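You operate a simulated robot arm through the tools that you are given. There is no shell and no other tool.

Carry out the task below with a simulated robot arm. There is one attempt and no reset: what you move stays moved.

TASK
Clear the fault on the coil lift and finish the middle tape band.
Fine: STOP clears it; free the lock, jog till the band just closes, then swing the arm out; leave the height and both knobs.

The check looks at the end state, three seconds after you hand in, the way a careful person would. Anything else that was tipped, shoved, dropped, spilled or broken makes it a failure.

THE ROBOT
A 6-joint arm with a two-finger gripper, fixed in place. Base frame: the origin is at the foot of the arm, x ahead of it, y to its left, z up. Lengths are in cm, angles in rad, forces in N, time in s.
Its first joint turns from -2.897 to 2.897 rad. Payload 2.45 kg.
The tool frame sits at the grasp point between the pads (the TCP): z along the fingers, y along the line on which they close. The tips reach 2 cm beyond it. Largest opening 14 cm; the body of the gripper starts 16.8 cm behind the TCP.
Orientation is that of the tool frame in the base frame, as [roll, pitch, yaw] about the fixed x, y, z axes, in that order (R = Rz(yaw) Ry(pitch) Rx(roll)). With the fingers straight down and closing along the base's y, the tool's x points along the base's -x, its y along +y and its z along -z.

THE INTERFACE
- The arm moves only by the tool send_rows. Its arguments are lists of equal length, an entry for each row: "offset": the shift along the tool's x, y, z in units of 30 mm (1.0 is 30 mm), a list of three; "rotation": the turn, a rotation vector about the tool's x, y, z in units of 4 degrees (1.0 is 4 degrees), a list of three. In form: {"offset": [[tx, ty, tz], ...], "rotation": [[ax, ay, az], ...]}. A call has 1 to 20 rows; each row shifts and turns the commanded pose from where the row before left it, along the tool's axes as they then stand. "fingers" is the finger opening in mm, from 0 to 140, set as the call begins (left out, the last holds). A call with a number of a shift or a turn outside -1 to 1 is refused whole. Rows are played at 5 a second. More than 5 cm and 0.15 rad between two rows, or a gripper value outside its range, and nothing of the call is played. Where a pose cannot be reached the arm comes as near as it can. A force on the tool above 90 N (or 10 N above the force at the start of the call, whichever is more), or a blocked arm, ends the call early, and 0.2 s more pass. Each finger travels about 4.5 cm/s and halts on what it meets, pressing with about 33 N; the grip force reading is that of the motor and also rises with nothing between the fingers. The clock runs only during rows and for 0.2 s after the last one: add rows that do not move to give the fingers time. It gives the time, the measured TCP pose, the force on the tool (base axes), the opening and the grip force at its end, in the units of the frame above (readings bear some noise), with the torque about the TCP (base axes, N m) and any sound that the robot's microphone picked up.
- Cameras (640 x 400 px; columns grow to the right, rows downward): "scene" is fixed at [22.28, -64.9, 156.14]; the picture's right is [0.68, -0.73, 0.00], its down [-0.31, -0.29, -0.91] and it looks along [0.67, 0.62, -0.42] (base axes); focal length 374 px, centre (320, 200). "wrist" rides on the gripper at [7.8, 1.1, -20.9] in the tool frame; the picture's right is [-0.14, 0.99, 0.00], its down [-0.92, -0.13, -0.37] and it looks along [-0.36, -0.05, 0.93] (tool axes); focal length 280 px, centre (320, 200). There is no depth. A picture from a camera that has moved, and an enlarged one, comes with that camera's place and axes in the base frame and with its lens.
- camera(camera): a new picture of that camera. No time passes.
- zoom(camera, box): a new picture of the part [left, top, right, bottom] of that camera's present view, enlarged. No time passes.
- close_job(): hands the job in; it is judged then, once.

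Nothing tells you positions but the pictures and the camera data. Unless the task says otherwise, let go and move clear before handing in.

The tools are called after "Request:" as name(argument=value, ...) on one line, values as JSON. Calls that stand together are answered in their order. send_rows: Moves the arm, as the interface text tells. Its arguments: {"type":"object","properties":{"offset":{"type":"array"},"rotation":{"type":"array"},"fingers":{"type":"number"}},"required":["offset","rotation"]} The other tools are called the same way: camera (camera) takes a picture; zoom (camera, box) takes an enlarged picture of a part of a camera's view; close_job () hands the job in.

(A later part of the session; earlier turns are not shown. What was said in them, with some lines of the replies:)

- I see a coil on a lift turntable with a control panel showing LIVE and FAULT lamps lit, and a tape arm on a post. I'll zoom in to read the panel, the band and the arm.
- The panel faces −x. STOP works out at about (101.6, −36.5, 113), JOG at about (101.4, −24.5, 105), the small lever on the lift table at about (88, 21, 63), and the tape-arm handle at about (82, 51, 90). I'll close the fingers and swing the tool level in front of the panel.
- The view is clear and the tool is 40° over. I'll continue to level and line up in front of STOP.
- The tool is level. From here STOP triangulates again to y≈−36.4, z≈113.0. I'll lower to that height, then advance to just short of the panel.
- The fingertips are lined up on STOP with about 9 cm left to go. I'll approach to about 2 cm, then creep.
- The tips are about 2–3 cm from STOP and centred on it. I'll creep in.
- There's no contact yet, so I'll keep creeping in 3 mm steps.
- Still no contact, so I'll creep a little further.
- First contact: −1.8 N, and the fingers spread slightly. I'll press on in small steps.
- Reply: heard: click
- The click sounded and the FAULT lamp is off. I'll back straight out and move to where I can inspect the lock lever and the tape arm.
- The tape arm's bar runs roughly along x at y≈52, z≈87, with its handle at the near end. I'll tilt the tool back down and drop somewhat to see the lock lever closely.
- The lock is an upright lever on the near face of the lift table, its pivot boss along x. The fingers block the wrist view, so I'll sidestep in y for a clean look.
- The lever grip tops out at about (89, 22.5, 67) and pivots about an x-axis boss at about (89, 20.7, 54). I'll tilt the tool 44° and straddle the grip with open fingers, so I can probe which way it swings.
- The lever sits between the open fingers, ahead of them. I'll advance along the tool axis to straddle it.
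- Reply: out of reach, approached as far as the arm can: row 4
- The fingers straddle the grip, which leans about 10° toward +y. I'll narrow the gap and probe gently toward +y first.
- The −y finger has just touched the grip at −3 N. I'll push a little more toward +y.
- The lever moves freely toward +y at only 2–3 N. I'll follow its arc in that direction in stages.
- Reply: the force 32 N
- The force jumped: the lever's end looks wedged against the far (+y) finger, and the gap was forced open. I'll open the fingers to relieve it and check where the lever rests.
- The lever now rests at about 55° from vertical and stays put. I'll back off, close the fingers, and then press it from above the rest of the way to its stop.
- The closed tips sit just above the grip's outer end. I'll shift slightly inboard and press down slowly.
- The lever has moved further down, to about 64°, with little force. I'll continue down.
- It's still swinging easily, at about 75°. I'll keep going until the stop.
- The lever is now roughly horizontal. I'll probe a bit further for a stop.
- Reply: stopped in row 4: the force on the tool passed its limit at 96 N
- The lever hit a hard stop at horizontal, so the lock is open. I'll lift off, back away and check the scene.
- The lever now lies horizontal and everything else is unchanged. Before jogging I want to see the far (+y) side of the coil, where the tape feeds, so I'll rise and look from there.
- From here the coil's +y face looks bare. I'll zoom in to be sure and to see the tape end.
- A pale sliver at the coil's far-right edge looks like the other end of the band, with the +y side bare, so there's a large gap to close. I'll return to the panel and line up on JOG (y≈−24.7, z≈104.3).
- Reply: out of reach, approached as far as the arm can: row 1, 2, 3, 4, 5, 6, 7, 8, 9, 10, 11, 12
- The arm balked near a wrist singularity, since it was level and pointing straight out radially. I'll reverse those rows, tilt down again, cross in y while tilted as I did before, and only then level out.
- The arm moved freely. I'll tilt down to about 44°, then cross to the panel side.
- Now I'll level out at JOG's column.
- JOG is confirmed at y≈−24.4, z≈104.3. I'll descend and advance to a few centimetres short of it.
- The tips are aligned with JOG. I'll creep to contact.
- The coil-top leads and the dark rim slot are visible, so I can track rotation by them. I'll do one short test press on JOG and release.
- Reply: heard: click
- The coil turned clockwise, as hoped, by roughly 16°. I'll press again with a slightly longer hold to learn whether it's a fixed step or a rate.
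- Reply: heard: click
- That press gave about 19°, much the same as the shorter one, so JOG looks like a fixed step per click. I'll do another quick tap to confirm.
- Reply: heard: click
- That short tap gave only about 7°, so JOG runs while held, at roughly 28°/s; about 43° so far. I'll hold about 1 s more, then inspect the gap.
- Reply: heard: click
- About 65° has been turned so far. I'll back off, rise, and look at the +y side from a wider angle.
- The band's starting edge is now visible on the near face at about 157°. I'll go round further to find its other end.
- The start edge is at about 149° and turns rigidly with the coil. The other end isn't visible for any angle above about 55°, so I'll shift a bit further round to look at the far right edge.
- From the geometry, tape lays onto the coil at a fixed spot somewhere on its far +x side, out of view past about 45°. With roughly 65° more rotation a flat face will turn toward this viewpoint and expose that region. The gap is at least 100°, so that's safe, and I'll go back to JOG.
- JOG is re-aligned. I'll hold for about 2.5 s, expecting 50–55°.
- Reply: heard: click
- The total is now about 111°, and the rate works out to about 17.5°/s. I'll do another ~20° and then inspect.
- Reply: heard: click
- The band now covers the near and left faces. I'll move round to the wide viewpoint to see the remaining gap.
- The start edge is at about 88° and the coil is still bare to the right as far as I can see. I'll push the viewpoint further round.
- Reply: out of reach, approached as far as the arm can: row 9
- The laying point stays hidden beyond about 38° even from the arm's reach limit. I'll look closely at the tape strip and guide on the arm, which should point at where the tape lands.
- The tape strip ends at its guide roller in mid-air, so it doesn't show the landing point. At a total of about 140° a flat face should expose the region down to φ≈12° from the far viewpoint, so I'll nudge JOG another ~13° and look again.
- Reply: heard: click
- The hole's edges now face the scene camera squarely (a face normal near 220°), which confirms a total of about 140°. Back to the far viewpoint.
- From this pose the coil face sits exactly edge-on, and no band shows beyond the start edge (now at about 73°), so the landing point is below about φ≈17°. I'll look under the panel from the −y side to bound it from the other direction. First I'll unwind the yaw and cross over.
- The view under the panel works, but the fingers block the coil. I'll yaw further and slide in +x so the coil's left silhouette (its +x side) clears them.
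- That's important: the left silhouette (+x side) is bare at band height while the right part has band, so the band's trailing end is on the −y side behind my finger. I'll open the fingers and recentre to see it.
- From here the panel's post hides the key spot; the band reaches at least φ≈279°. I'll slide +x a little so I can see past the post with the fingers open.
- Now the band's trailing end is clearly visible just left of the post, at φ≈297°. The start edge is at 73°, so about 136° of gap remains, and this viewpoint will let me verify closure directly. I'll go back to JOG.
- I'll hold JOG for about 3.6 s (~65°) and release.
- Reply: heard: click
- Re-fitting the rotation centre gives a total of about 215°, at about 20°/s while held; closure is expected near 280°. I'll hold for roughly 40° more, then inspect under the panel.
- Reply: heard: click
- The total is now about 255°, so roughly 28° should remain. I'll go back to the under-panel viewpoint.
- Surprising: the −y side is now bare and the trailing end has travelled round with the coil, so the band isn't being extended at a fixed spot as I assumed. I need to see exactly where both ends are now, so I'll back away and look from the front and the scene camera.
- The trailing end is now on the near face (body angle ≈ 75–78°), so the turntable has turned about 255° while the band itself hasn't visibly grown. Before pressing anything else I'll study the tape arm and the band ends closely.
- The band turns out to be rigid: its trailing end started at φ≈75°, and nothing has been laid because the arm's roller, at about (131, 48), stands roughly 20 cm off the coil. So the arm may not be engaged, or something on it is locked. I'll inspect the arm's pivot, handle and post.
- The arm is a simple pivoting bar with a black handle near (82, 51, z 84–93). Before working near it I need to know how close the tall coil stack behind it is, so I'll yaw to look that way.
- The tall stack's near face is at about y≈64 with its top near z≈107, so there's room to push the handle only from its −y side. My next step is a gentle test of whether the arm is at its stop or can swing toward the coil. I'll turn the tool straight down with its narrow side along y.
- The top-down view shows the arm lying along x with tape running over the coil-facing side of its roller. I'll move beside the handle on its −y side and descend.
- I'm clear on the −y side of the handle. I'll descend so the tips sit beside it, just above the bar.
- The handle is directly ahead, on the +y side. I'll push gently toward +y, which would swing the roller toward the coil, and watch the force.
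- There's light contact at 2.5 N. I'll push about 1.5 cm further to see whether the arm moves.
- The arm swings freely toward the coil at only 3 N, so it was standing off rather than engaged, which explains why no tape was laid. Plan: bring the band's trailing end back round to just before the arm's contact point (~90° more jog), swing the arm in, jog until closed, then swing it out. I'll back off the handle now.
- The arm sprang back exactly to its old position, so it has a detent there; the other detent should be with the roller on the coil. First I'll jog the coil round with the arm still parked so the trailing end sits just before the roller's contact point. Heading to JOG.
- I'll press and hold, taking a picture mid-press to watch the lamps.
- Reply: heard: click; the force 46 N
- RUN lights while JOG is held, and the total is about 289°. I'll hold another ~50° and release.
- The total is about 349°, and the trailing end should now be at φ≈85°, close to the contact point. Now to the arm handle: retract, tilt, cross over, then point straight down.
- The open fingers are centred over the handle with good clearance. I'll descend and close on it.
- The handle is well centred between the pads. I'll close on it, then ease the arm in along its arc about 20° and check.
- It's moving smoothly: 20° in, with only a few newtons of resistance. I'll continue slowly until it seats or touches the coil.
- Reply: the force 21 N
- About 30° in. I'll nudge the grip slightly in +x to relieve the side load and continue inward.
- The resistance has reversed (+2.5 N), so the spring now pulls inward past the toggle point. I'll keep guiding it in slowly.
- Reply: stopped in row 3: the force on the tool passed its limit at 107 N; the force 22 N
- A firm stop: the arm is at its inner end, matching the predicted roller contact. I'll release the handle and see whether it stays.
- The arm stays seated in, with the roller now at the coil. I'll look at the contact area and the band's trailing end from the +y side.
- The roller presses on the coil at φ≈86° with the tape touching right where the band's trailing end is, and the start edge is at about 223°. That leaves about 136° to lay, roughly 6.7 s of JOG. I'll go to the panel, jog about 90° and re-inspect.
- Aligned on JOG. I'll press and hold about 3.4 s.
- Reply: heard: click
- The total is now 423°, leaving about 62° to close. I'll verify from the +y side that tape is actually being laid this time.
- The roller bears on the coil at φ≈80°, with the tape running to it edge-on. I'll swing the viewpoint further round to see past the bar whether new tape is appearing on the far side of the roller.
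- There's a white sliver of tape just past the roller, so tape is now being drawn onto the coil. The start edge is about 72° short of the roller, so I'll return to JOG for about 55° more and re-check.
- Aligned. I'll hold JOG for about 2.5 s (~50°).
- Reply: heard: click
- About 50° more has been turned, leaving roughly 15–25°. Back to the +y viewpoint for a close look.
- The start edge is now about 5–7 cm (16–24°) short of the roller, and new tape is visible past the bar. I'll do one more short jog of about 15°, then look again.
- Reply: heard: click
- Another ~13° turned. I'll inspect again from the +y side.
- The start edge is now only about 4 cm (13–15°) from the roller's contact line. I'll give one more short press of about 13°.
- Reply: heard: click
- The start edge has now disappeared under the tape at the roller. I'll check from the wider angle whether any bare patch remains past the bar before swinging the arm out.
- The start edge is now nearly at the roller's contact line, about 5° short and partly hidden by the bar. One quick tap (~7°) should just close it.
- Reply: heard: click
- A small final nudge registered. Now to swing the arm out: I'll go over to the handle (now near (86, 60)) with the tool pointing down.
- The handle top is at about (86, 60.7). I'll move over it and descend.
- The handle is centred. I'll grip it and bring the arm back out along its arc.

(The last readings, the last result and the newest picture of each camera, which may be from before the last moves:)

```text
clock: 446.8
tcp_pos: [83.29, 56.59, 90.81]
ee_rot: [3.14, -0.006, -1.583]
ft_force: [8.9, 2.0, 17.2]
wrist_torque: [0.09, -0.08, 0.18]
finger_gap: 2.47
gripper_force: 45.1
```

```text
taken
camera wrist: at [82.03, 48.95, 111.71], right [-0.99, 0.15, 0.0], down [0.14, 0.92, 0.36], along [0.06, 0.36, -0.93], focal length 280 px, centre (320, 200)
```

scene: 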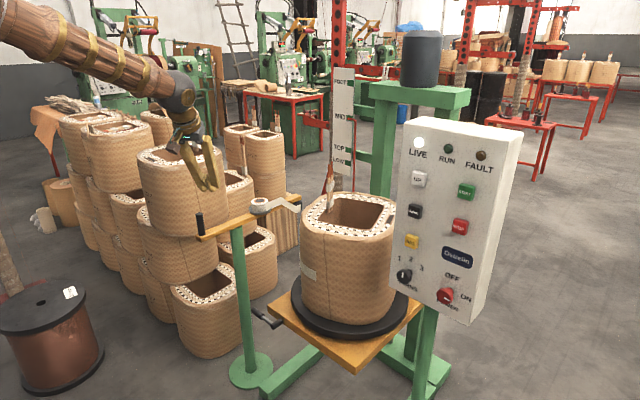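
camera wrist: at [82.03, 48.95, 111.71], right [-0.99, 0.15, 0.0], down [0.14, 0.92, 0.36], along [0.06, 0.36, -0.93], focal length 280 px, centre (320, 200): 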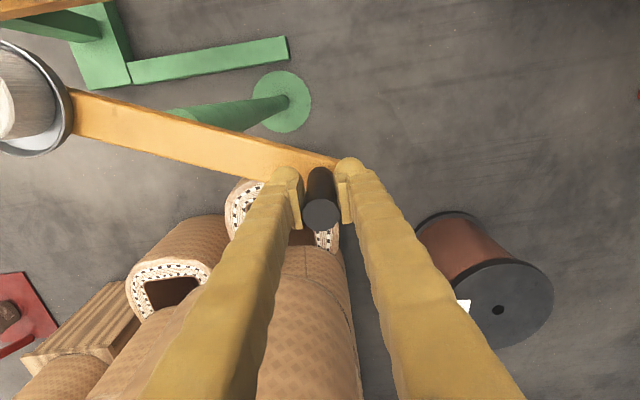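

The arm is swinging out smoothly. I'll continue to its outer rest.

Request:
send_rows(offset=[[0.202, 0.062, 0], [0.202, 0.062, 0], [0.202, 0.062, 0], [0.202, 0.062, 0], [0.2, 0.026, 0], [0.2, 0.026, 0], [0.2, 0.026, 0]], rotation=[[0, 0, 0], [0, 0, 0], [0, 0, 0], [0, 0, 0], [0, 0, 0], [0, 0, 0], [0, 0, 0]])

Request:
send_rows(offset=[[0, 0, 0], [0, 0, 0], [0, 0, 0], [0, 0, 0]], rotation=[[0, 0, 0], [0, 0, 0], [0, 0, 0], [0, 0, 0]], fingers=64)

Request:
camera(camera="wrist")

Request:
zoom(camera="scene", box=[150, 130, 420, 340])

```text
clock: 448.4
tcp_pos: [82.23, 52.47, 90.76]
ee_rot: [-3.141, -0.003, -1.583]
ft_force: [-25.2, 2.0, 25.4]
wrist_torque: [0.19, 0.28, 0.37]
finger_gap: 2.44
gripper_force: 44.7
```

```text
clock: 449.4
tcp_pos: [82.26, 52.49, 90.53]
ee_rot: [3.14, -0.005, -1.583]
ft_force: [-0.3, -0.6, -0.4]
wrist_torque: [0.01, 0.0, -0.02]
finger_gap: 6.4
gripper_force: 0.0
```

```text
taken
camera wrist: at [81.05, 44.82, 111.61], right [-0.99, 0.15, 0.0], down [0.14, 0.92, 0.36], along [0.06, 0.36, -0.93], focal length 280 px, centre (320, 200)
```

wrist: 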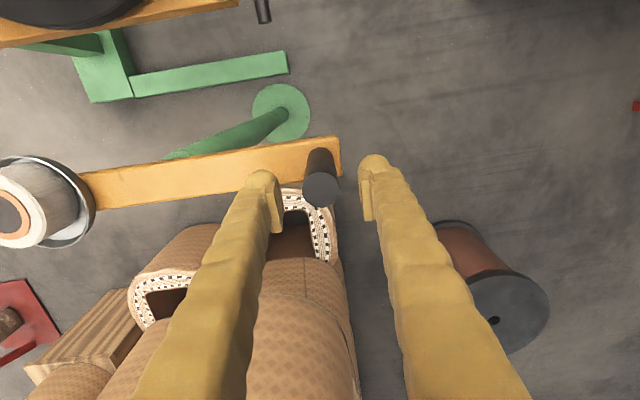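

```text
1.90 times, centred on (285, 235) of scene
camera zoom: at [22.28, -64.9, 156.14], right [0.68, -0.73, 0.0], down [-0.31, -0.29, -0.91], along [0.67, 0.62, -0.42], focal length 712 px, centre (387, 133)
```

zoom: 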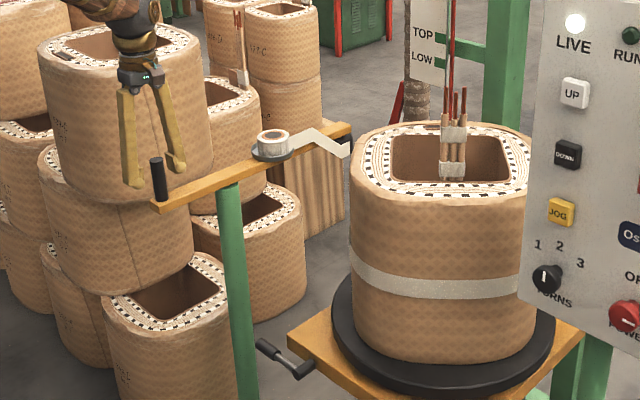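

The arm is back at its outer rest. I'll rise clear, then compare its position with the start and inspect the band seam.

Request:
send_rows(offset=[[0, 0, -0.9], [0, 0, -0.9], [0, 0, -0.9], [0, 0, -0.9], [0, 0, -0.9], [0, 0, -0.9], [0, 0, -0.9], [0.9, 0, -0.9], [0.9, 0, -0.5]], rotation=[[0, 0, 0], [0, 0, 0], [0, 0, 0], [0, 0, 0], [0, 0, 0], [0, 0, 0], [0, 0, 0], [0, 0, 0], [0, 0, 0]])

Request:
zoom(camera="scene", box=[240, 180, 320, 230])

Request:
zoom(camera="scene", box=[185, 195, 265, 255])

Request:
camera(camera="wrist")

```text
clock: 451.4
tcp_pos: [82.14, 46.87, 113.62]
ee_rot: [-3.141, -0.005, -1.584]
ft_force: [-0.5, -0.4, -0.2]
wrist_torque: [0.01, 0.06, 0.0]
finger_gap: 6.37
gripper_force: 0.0
```

```text
8.00 times, centred on (280, 205) of scene
camera zoom: at [22.28, -64.9, 156.14], right [0.68, -0.73, 0.0], down [-0.31, -0.29, -0.91], along [0.67, 0.62, -0.42], focal length 2991 px, centre (640, 160)
```

zoom: 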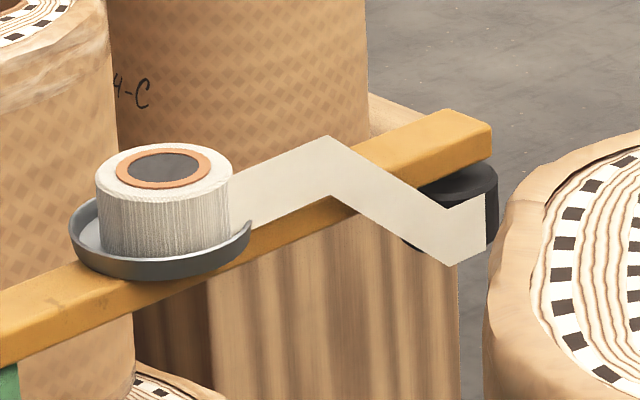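

```text
6.67 times, centred on (225, 225) of scene
camera zoom: at [22.28, -64.9, 156.14], right [0.68, -0.73, 0.0], down [-0.31, -0.29, -0.91], along [0.67, 0.62, -0.42], focal length 2493 px, centre (953, 33)
```

zoom: 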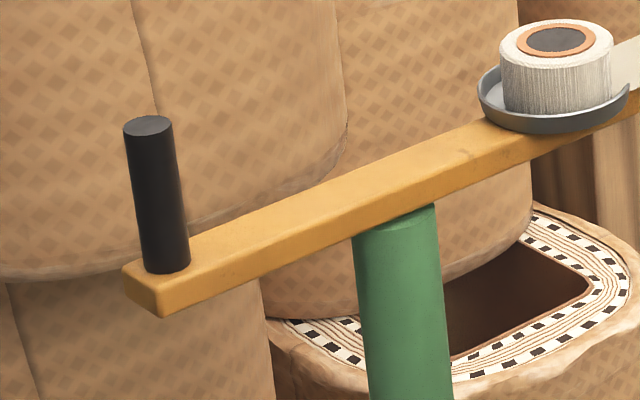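

```text
taken
camera wrist: at [81.0, 39.3, 134.7], right [-0.99, 0.15, 0.0], down [0.14, 0.92, 0.36], along [0.05, 0.36, -0.93], focal length 280 px, centre (320, 200)
```

wrist: 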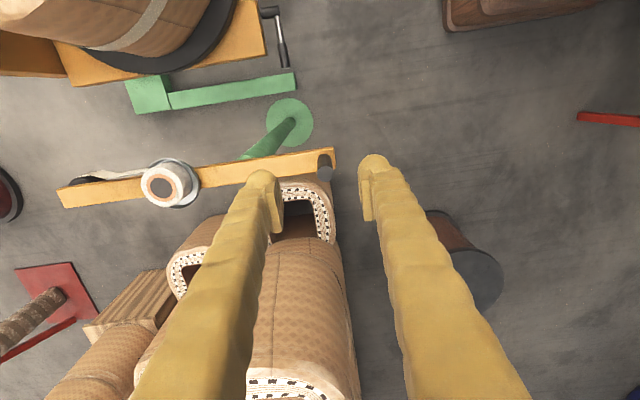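

The arm is exactly at its original parked spot. Now I'll check the band from the +y viewpoint.

Request:
send_rows(offset=[[0, 0, -0.2], [0, 0, -0.2], [0, 0, -0.2], [0, 0, -0.2], [0, 0, -0.2], [0, 0, 0], [0, 0, 0], [0, 0, 0], [0, 0, 0], [0, 0, 0], [0, 0, 0], [0, 0, 0], [0, 0, 0], [0, 0, 0], [0, 0, 0], [0, 0, 0], [0, 0, 0], [0, 0, 0], [0, 0, 0], [0, 0, 0]], rotation=[[0, 0, 1], [0, 0, 1], [0, 0, 1], [0, 0, 1], [0, 0, 1], [0, 0, 1], [0, 0, 1], [0, 0, 1], [0, 0, 1], [0, 0, 1], [0, 0, 1], [0, 0, 1], [0, 0, 1], [0, 0, 1], [0, 0, 1], [0, 0, 1], [0, 0, 1], [0, 0, 1], [0, 0, 1], [0, 0, 1]], fingers=0)

Request:
send_rows(offset=[[0, 0, 0], [0, 0, 0], [0, 0, 0], [0, 0, 0], [0, 0, 0], [0, 0, 0], [0, 0, 0], [0, 0, 0], [0, 0, 0], [0, 0, 0], [0, 0, 0], [0, 0, 0], [0, 0, 0], [0, 0, 0], [0, 0, 0], [0, 0, 0], [0, 0, 0], [0, 0, 0], [0, 0, 0], [0, 0, 0]], rotation=[[0, 0, 1], [0, 0, 1], [0, 0, 1], [0, 0, 1], [0, 0, 1], [0, 0, 1], [0, 0, 1], [0, 0, 1], [0, 0, 1], [0, -1, 0], [0, -1, 0], [0, -1, 0], [0, -1, 0], [0, -1, 0], [0, -1, 0], [0, -1, 0], [0, -1, 0], [0, -1, 0], [0, -1, 0], [0, -1, 0]])

Request:
camera(camera="wrist")

Request:
zoom(camera="wrist", box=[240, 20, 480, 200])

```text
clock: 455.6
tcp_pos: [82.26, 47.22, 116.85]
ee_rot: [-3.136, 0.0, -2.979]
ft_force: [0.0, -0.3, 0.0]
wrist_torque: [0.02, 0.01, -0.02]
finger_gap: 0.01
gripper_force: 29.5
```

```text
clock: 459.8
tcp_pos: [82.11, 47.14, 116.7]
ee_rot: [-3.135, 0.771, 2.681]
ft_force: [-0.1, 0.1, -1.1]
wrist_torque: [-0.02, 0.02, -0.02]
finger_gap: 0.0
gripper_force: 30.0
```

```text
taken
camera wrist: at [64.57, 57.26, 126.28], right [0.53, 0.84, 0.09], down [0.31, -0.29, 0.91], along [0.79, -0.46, -0.41], focal length 280 px, centre (320, 200)
```

wrist: 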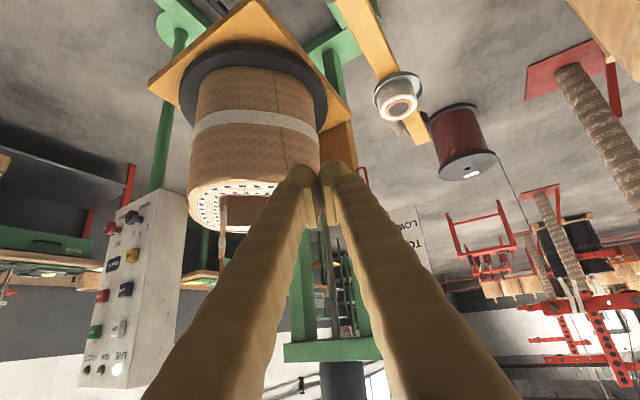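

```text
2.22 times, centred on (360, 110) of wrist
camera zoom: at [64.57, 57.26, 126.28], right [0.53, 0.84, 0.09], down [0.31, -0.29, 0.91], along [0.79, -0.46, -0.41], focal length 623 px, centre (231, 400)
```

zoom: 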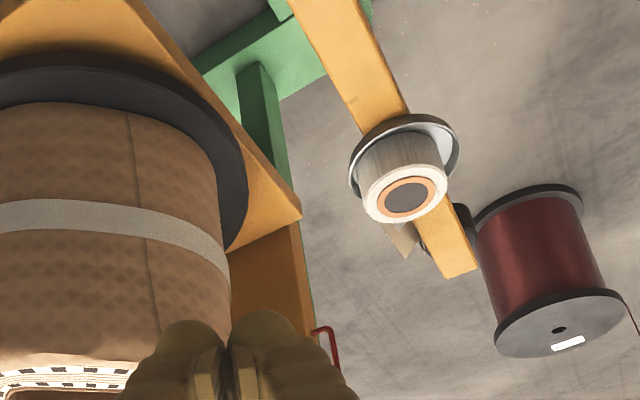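

Here the band runs continuously to the right edge. I'll go further round to view the closure point directly.

Request:
send_rows(offset=[[0, 0, 0], [0, 0, 0], [0, 0, 0], [0, 0, 0], [0, 0, 0], [0, 0, 0], [0, 0, 0], [0, 0, 0], [0, 0, 0], [0, 0, 0], [-0.1, 0.8, 0.1], [-0.1, 0.8, 0.1], [-0.1, 0.7, 0.1]], rotation=[[0.7, 0, 0.713], [0.7, 0, 0.713], [0.7, 0, 0.713], [0.7, 0, 0.713], [0.7, 0, 0.713], [0.7, 0, 0.713], [0.7, 0, 0.713], [0.7, 0, 0.713], [0.7, 0, 0.713], [0.7, 0, 0.713], [0, 0, 0], [0, 0, 0], [0, 0, 0]])

Request:
camera(camera="wrist")

Request:
zoom(camera="wrist", box=[270, 10, 470, 150])

```text
clock: 462.6
tcp_pos: [89.0, 48.76, 116.72]
ee_rot: [-3.13, 0.776, 1.986]
ft_force: [-0.5, -0.1, 0.4]
wrist_torque: [0.04, -0.02, 0.02]
finger_gap: 0.0
gripper_force: 29.4
```

```text
taken
camera wrist: at [81.99, 67.83, 126.2], right [0.95, 0.3, 0.09], down [0.05, -0.42, 0.91], along [0.31, -0.86, -0.41], focal length 280 px, centre (320, 200)
```

wrist: 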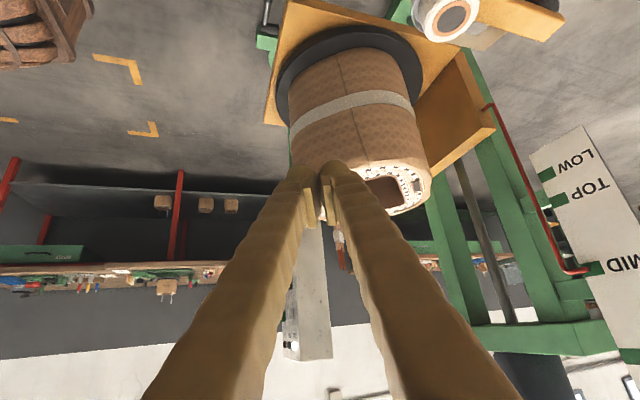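

```text
2.86 times, centred on (370, 80) of wrist
camera zoom: at [81.99, 67.83, 126.2], right [0.95, 0.3, 0.09], down [0.05, -0.42, 0.91], along [0.31, -0.86, -0.41], focal length 801 px, centre (177, 543)
```

zoom: 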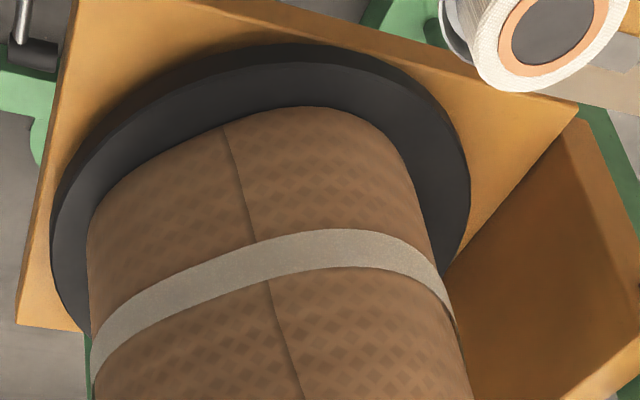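

The band looks continuous through the closing zone. I'll zoom hard to check for a gap or overlap.

Request:
zoom(camera="wrist", box=[370, 80, 434, 128])

Request:
zoom(camera="wrist", box=[395, 90, 427, 114])

Request:
zoom(camera="scene", box=[280, 180, 420, 340])

```text
8.33 times, centred on (402, 104) of wrist
camera zoom: at [81.99, 67.83, 126.2], right [0.95, 0.3, 0.09], down [0.05, -0.42, 0.91], along [0.31, -0.86, -0.41], focal length 2337 px, centre (-363, 1000)
```

zoom: 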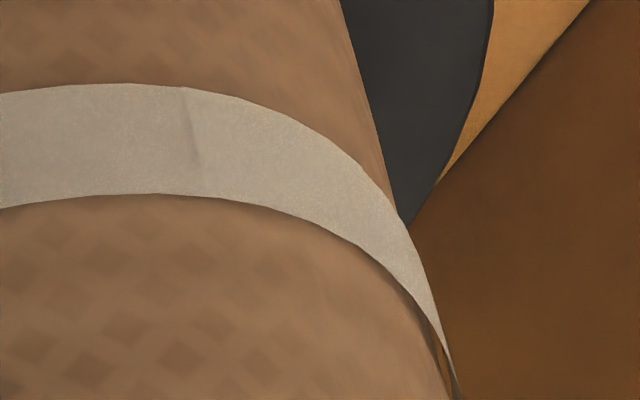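

```text
16.00 times, centred on (411, 102) of wrist
camera zoom: at [81.99, 67.83, 126.2], right [0.95, 0.3, 0.09], down [0.05, -0.42, 0.91], along [0.31, -0.86, -0.41], focal length 4486 px, centre (-1136, 1768)
```

zoom: 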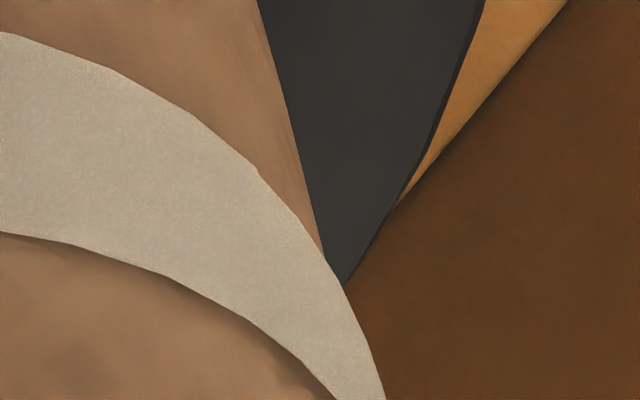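

```text
2.50 times, centred on (350, 260) of scene
camera zoom: at [22.28, -64.9, 156.14], right [0.68, -0.73, 0.0], down [-0.31, -0.29, -0.91], along [0.67, 0.62, -0.42], focal length 935 px, centre (245, 50)
```

zoom: 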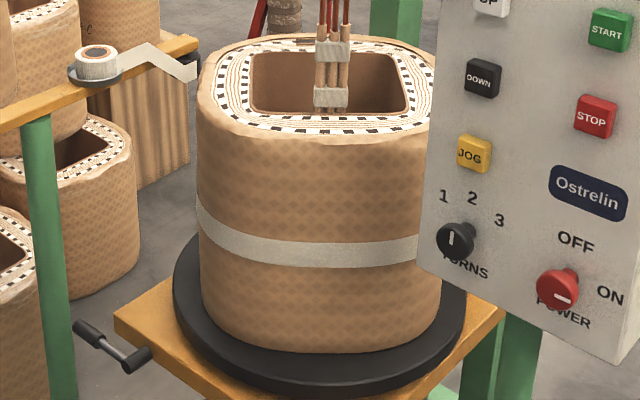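

No gap is visible at the closing point, and the near side is continuous too. The other place to verify is the joint with the old trailing end, now round on the −y side, so I'll look from under the panel.

Request:
send_rows(offset=[[0, 0, 0], [0, 0, 0], [0, 0, 0], [0, 0, 0], [0, 0, 0], [0, 0, 0], [0, 0, 0], [0, 0, 0], [0, 0, 0], [0, 0, 0], [0, 0, 0], [0, 0, 0], [0, 0, 0], [0, 0, 0], [0, 0, 0], [0, 0, 0], [0, 0, 0]], rotation=[[-0.7, 0, -0.713], [-0.7, 0, -0.713], [-0.7, 0, -0.713], [-0.7, 0, -0.713], [-0.7, 0, -0.713], [-0.7, 0, -0.713], [-0.7, 0, -0.713], [-0.7, 0, -0.713], [-0.7, 0, -0.713], [-0.7, 0, -0.713], [-0.7, 0, -0.713], [-0.7, 0, -0.713], [-0.7, 0, -0.713], [-0.7, 0, -0.713], [-0.7, 0, -0.713], [-0.7, 0, -0.713], [-0.4, 0, -0.41]])

Request:
send_rows(offset=[[0.5, -0.95, -0.5], [0.5, -0.95, -0.5], [0.5, -0.95, -0.5], [0.5, -0.95, -0.5], [0.5, -0.95, -0.5], [0, -0.95, 0], [0, -0.95, 0], [0, -0.95, 0], [0, -0.95, 0], [0, -0.95, 0], [0, -0.95, 0], [0, -0.95, 0], [0, -0.95, 0], [0, -0.95, 0], [0, -0.95, 0], [0, -0.95, 0], [0, -0.95, 0], [0, -0.95, 0], [0, -0.95, 0], [0, -0.95, 0]], rotation=[[0, 0, 0], [0, 0, 0], [0, 0, 0], [0, 0, 0], [0, 0, 0], [0, 0, 0], [0, 0, 0], [0, 0, 0], [0, 0, 0], [0, 0, 0], [0, 0, 0], [0, 0, 0], [0, 0, 0], [0, 0, 0], [0, 0, 0], [0, 0, 0], [0, 0, 0], [0, 0, 0], [0, 0, 0], [0, 0, 0]])

Request:
send_rows(offset=[[0, -0.95, 0], [0, -0.95, 0], [0, -0.95, 0], [0, -0.95, 0], [0, -0.95, 0], [0, -0.95, 0], [0, -0.95, 0], [0, -0.95, 0], [0, -0.95, 0], [0, -0.95, 0], [0, -0.95, 0], [0, -0.95, 0], [0, -0.95, 0], [0, -0.95, 0]], rotation=[[0, 0, 0], [0, 0, 0], [0, 0, 0], [0, 0, 0], [0, 0, 0], [0, 0, 0], [0, 0, 0], [0, 0, 0], [0, 0, 0], [0, 0, 0], [0, 0, 0], [0, 0, 0], [0, 0, 0], [0, 0, 0]])

```text
clock: 466.2
tcp_pos: [88.98, 48.74, 116.71]
ee_rot: [-3.141, 0.769, 3.135]
ft_force: [-0.3, -0.4, 0.7]
wrist_torque: [0.02, -0.01, 0.0]
finger_gap: 0.0
gripper_force: 29.7
```

```text
clock: 470.4
tcp_pos: [77.93, -8.13, 117.02]
ee_rot: [-3.141, 0.769, 3.137]
ft_force: [-0.4, 0.0, -0.2]
wrist_torque: [0.01, 0.03, -0.01]
finger_gap: 0.0
gripper_force: 29.5
```

```text
clock: 473.4
tcp_pos: [77.7, -48.11, 117.27]
ee_rot: [-3.139, 0.77, 3.137]
ft_force: [-0.2, 0.1, -0.3]
wrist_torque: [0.02, 0.04, 0.02]
finger_gap: 0.0
gripper_force: 29.3
```

Request:
send_rows(offset=[[0.7, 0, 0.713], [0.7, 0, 0.713], [0.7, 0, 0.713], [0.7, 0, 0.713], [0.7, 0, 0.713], [0.7, 0, 0.713], [0.7, 0, 0.713], [0.7, 0, 0.713], [0.7, 0, 0.713], [0.7, 0, 0.713], [0.7, 0, 0.713], [0.7, 0, 0.713], [0.7, 0, 0.713], [0.7, 0, 0.713], [0, 0, 0], [0, 0, 0], [0, 0, 0], [0, 0, 0]], rotation=[[-0.7, 0, -0.713], [-0.7, 0, -0.713], [-0.7, 0, -0.713], [-0.7, 0, -0.713], [-0.7, 0, -0.713], [-0.7, 0, -0.713], [-0.7, 0, -0.713], [-0.7, 0, -0.713], [-0.7, 0, -0.713], [-0.7, 0, -0.713], [-0.7, 0, -0.713], [-0.7, 0, -0.713], [-0.7, 0, -0.713], [-0.7, 0, -0.713], [-0.7, 0, -0.713], [-0.7, 0, -0.713], [-0.7, 0, -0.713], [-0.7, 0, -0.713]])

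Request:
send_rows(offset=[[-0.19, -0.9, 0.19], [-0.19, -0.9, 0.19], [-0.19, -0.9, 0.19], [-0.19, -0.9, 0.19], [-0.19, -0.9, 0.19], [-0.19, -0.9, 0.19], [0, 0, 0]], rotation=[[0, 0, 0], [0, 0, 0], [0, 0, 0], [0, 0, 0], [0, 0, 0], [0, 0, 0], [0, 0, 0]], fingers=140)

Request:
zoom(camera="wrist", box=[180, 180, 400, 380])

Request:
zoom(camera="wrist", box=[240, 270, 320, 330])

```text
clock: 477.2
tcp_pos: [77.47, -48.13, 75.15]
ee_rot: [3.13, 0.773, -1.9]
ft_force: [-0.3, 0.6, -0.8]
wrist_torque: [0.0, -0.02, 0.01]
finger_gap: 0.0
gripper_force: 29.4
```

```text
clock: 478.8
tcp_pos: [94.36, -48.58, 74.74]
ee_rot: [3.132, 0.773, -1.899]
ft_force: [0.1, -0.4, 0.6]
wrist_torque: [-0.02, 0.01, -0.02]
finger_gap: 13.99
gripper_force: 0.1
```

```text
2.00 times, centred on (290, 280) of wrist
camera zoom: at [86.94, -67.42, 84.28], right [-0.91, 0.41, 0.1], down [0.25, 0.34, 0.91], along [0.33, 0.85, -0.41], focal length 561 px, centre (380, 40)
```

zoom: 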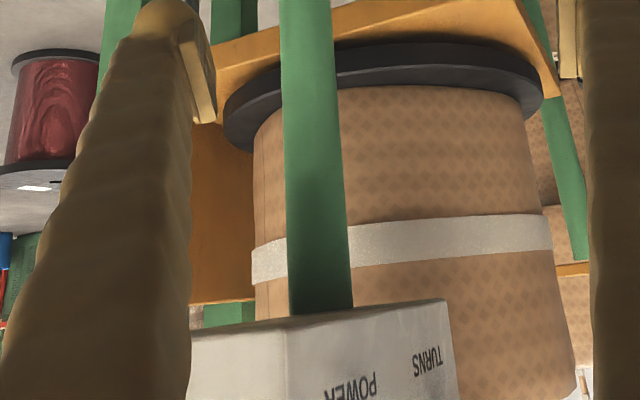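

```text
6.67 times, centred on (280, 300) of wrist
camera zoom: at [86.94, -67.42, 84.28], right [-0.91, 0.41, 0.1], down [0.25, 0.34, 0.91], along [0.33, 0.85, -0.41], focal length 1869 px, centre (587, -467)
```

zoom: 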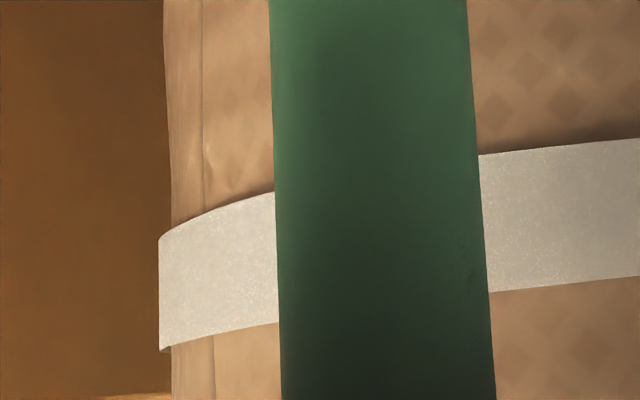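

The band is continuous on both sides of the post and now covers the seam that used to be in the gap. I'll shift slightly to see the strip hidden behind the post.

Request:
send_rows(offset=[[0.19, 0.9, -0.19], [0.19, 0.9, -0.19], [0.19, 0.9, -0.19], [0, 0, 0]], rotation=[[0, 0, 0], [0, 0, 0], [0, 0, 0], [0, 0, 0]])

Request:
zoom(camera="wrist", box=[200, 250, 300, 325])

Request:
zoom(camera="wrist", box=[180, 180, 400, 380])

```text
clock: 479.8
tcp_pos: [86.02, -48.35, 75.13]
ee_rot: [3.133, 0.775, -1.901]
ft_force: [-0.1, 0.2, -1.2]
wrist_torque: [0.01, -0.02, -0.01]
finger_gap: 14.0
gripper_force: 0.2
```

```text
5.33 times, centred on (250, 288) of wrist
camera zoom: at [78.56, -67.11, 84.57], right [-0.91, 0.41, 0.1], down [0.25, 0.34, 0.91], along [0.33, 0.85, -0.41], focal length 1495 px, centre (693, -267)
```

zoom: 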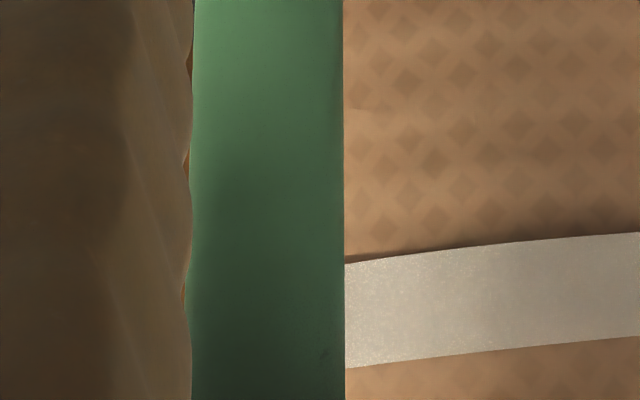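

```text
2.00 times, centred on (290, 280) of wrist
camera zoom: at [78.56, -67.11, 84.57], right [-0.91, 0.41, 0.1], down [0.25, 0.34, 0.91], along [0.33, 0.85, -0.41], focal length 561 px, centre (380, 40)
```

zoom: 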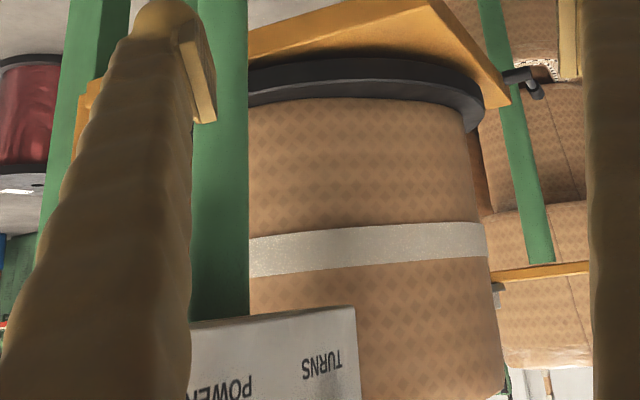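

Request:
send_rows(offset=[[0.19, 0.9, -0.19], [0.19, 0.9, -0.19], [0, 0, 0], [0, 0, 0], [0, 0, 0]], rotation=[[0, 0, 0], [0.7, 0, 0.713], [0.7, 0, 0.713], [0.7, 0, 0.713], [0.7, 0, 0.713]])

Request:
camera(camera="wrist")

Request:
zoom(camera="wrist", box=[220, 230, 400, 350])

```text
clock: 481.0
tcp_pos: [80.21, -48.29, 75.01]
ee_rot: [3.132, 0.773, -2.178]
ft_force: [0.2, 0.7, -0.2]
wrist_torque: [-0.05, -0.01, 0.01]
finger_gap: 14.02
gripper_force: 0.1
```

```text
taken
camera wrist: at [67.91, -64.25, 84.65], right [-0.76, 0.64, 0.1], down [0.34, 0.26, 0.91], along [0.56, 0.72, -0.41], focal length 280 px, centre (320, 200)
```

wrist: 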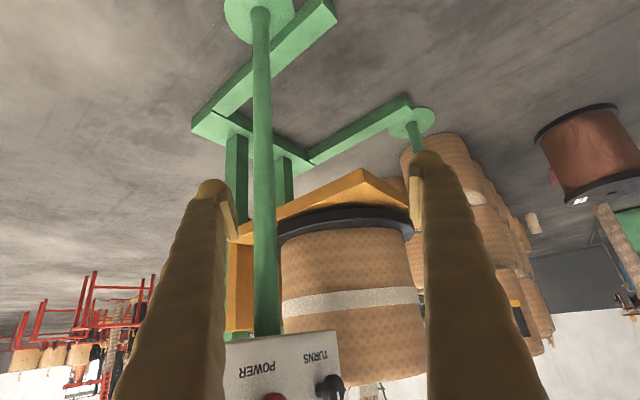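

```text
3.33 times, centred on (310, 290) of wrist
camera zoom: at [67.91, -64.25, 84.65], right [-0.76, 0.64, 0.1], down [0.34, 0.26, 0.91], along [0.56, 0.72, -0.41], focal length 935 px, centre (353, -100)
```

zoom: 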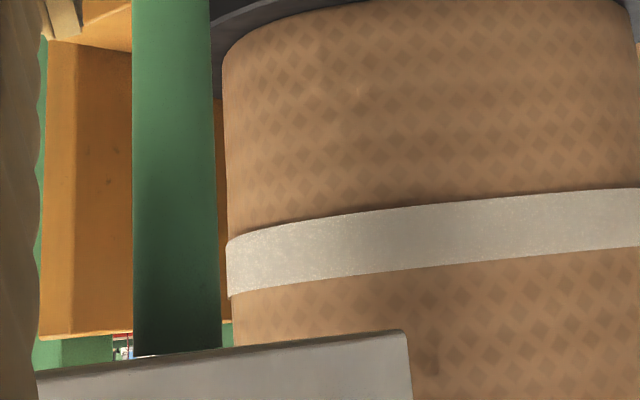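

The −y side is continuous right round to the silhouette, so the band is closed. I'll retreat to a clear pose and do a final check of the lamps, knobs, lever, arm and height pointer.

Request:
send_rows(offset=[[0, 0.3, 0], [-0.7, 0, -0.713], [-0.7, 0, -0.713], [-0.7, 0, -0.713], [-0.7, 0, -0.713], [-0.7, 0, -0.713], [-0.7, 0, -0.713], [-0.7, 0, -0.713], [-0.7, 0, -0.713], [-0.7, 0, -0.713], [-0.7, 0, -0.713], [-0.7, 0, -0.713], [-0.7, 0, -0.713], [-0.7, 0, -0.713], [-0.7, 0, -0.713], [-0.7, 0, -0.713]], rotation=[[0, 0, 0], [0.7, 0, 0.713], [0.7, 0, 0.713], [0.7, 0, 0.713], [0.7, 0, 0.713], [0.7, 0, 0.713], [0.7, 0, 0.713], [0.7, 0, 0.713], [0.7, 0, 0.713], [0.7, 0, 0.713], [0.7, 0, 0.713], [0.7, 0, 0.713], [0.7, 0, 0.713], [0.7, 0, 0.713], [0.5, 0, 0.51], [0, 0, 0]])

Request:
send_rows(offset=[[0, 0.9, 0], [0, 0.9, 0], [0, 0.9, 0], [0, 0.9, 0], [0, 0.9, 0], [0, 0.9, 0], [0, 0.9, 0], [0, 0.9, 0], [0, 0.9, 0], [0, 0.9, 0], [0, 0.9, 0], [0, 0.9, 0], [0, 0.9, 0], [0, 0.9, 0], [0, 0.9, 0], [0, 0.9, 0], [0, 0.9, 0], [0, 0.9, 0], [0, 0.9, 0], [0, 0.9, 0]], rotation=[[0, 1, 0], [0, 1, 0], [0, 1, 0], [0, 1, 0], [0, 1, 0], [0, 1, 0], [0, 1, 0], [0, 1, 0], [0, 1, 0], [0, 1, 0], [0, 1, 0], [0, 0, 0], [0, 0, 0], [0, 0, 0], [0, 0, 0], [0, 0, 0], [0, 0, 0], [0, 0, 0], [0, 0, 0], [0, 0, 0]])

Request:
send_rows(offset=[[0, 0, -0.9], [0, 0, -0.9], [0, 0, -0.5]], rotation=[[0, 0, 0], [0, 0, 0], [0, 0, 0]])

Request:
camera(camera="scene")

Request:
zoom(camera="scene", box=[380, 110, 530, 330])

Request:
zoom(camera="scene", box=[310, 50, 480, 220])

Request:
camera(camera="wrist")

```text
clock: 484.4
tcp_pos: [79.96, -47.78, 120.17]
ee_rot: [-3.14, 0.77, -3.127]
ft_force: [-0.4, 0.9, -0.2]
wrist_torque: [0.0, -0.02, 0.05]
finger_gap: 14.0
gripper_force: 0.0
```

```text
clock: 488.6
tcp_pos: [79.12, 6.4, 120.09]
ee_rot: [-3.14, 0.003, -3.129]
ft_force: [0.0, -0.2, 0.4]
wrist_torque: [0.01, 0.02, -0.02]
finger_gap: 14.01
gripper_force: 0.0
```

```text
clock: 489.4
tcp_pos: [79.29, 6.15, 126.82]
ee_rot: [-3.141, 0.0, -3.128]
ft_force: [-0.7, 0.1, 0.7]
wrist_torque: [0.03, -0.02, -0.01]
finger_gap: 14.02
gripper_force: 0.0
```

```text
taken
```

scene: 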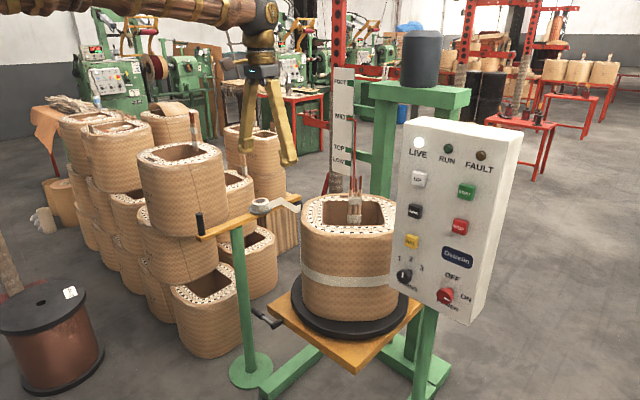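

```text
1.82 times, centred on (455, 220) of scene
camera zoom: at [22.28, -64.9, 156.14], right [0.68, -0.73, 0.0], down [-0.31, -0.29, -0.91], along [0.67, 0.62, -0.42], focal length 680 px, centre (74, 164)
```

zoom: 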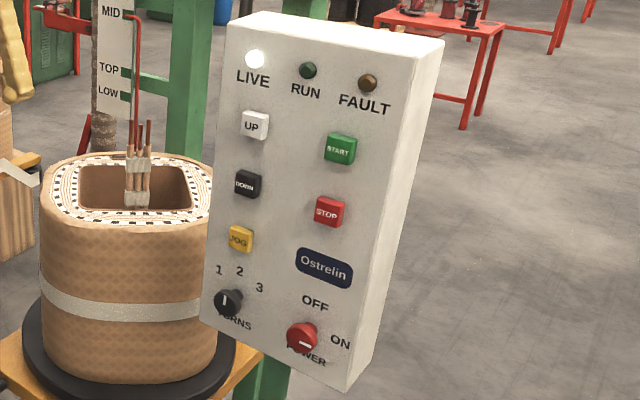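

```text
2.35 times, centred on (395, 135) of scene
camera zoom: at [22.28, -64.9, 156.14], right [0.68, -0.73, 0.0], down [-0.31, -0.29, -0.91], along [0.67, 0.62, -0.42], focal length 880 px, centre (144, 353)
```

zoom: 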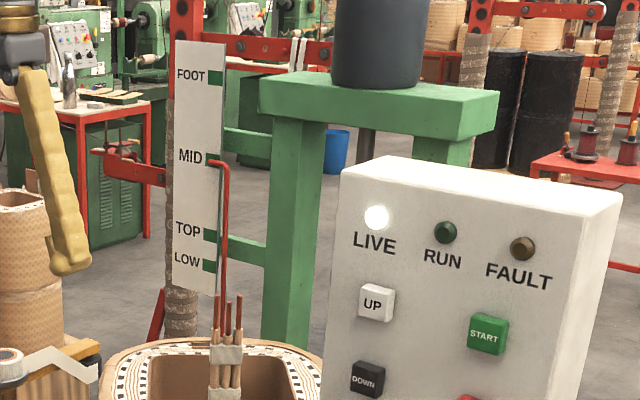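

```text
taken
camera wrist: at [71.35, 7.3, 147.73], right [0.12, 0.99, 0.0], down [0.92, -0.12, 0.37], along [0.37, -0.05, -0.93], focal length 280 px, centre (320, 200)
```

wrist: 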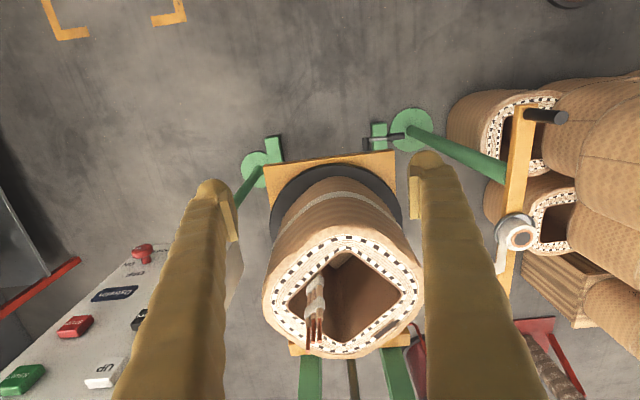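

Everything checks out: FAULT and RUN are off, both knobs are unchanged, the pointer is still at MID, the lock lever is open, the band is closed, and the arm is parked out with the gripper clear. I'm handing the job in.

Request:
close_job()

```text
The job is handed in.
```

The fault is cleared, the lock is free, the middle band is closed and the arm is swung out. I've handed the job in.

- **Arm not engaged at the start:** The tape arm was standing off the coil, so my first full turn of jogging laid no tape. I swung the arm in against the coil, jogged until the band closed, then swung it back out to where it began.
- **Band:** I saw no gap from the +y, front or −y sides. The far +x side can't be seen from any camera position I could reach, but the tape laid there was one continuous run. The end overlaps the start a little, which I put at roughly 10–20°. I couldn't measure it exactly.
- **Left as they were:** The height pointer is still at MID and both knobs are unchanged. In the final pictures FAULT and RUN were off, and nothing else looked disturbed.
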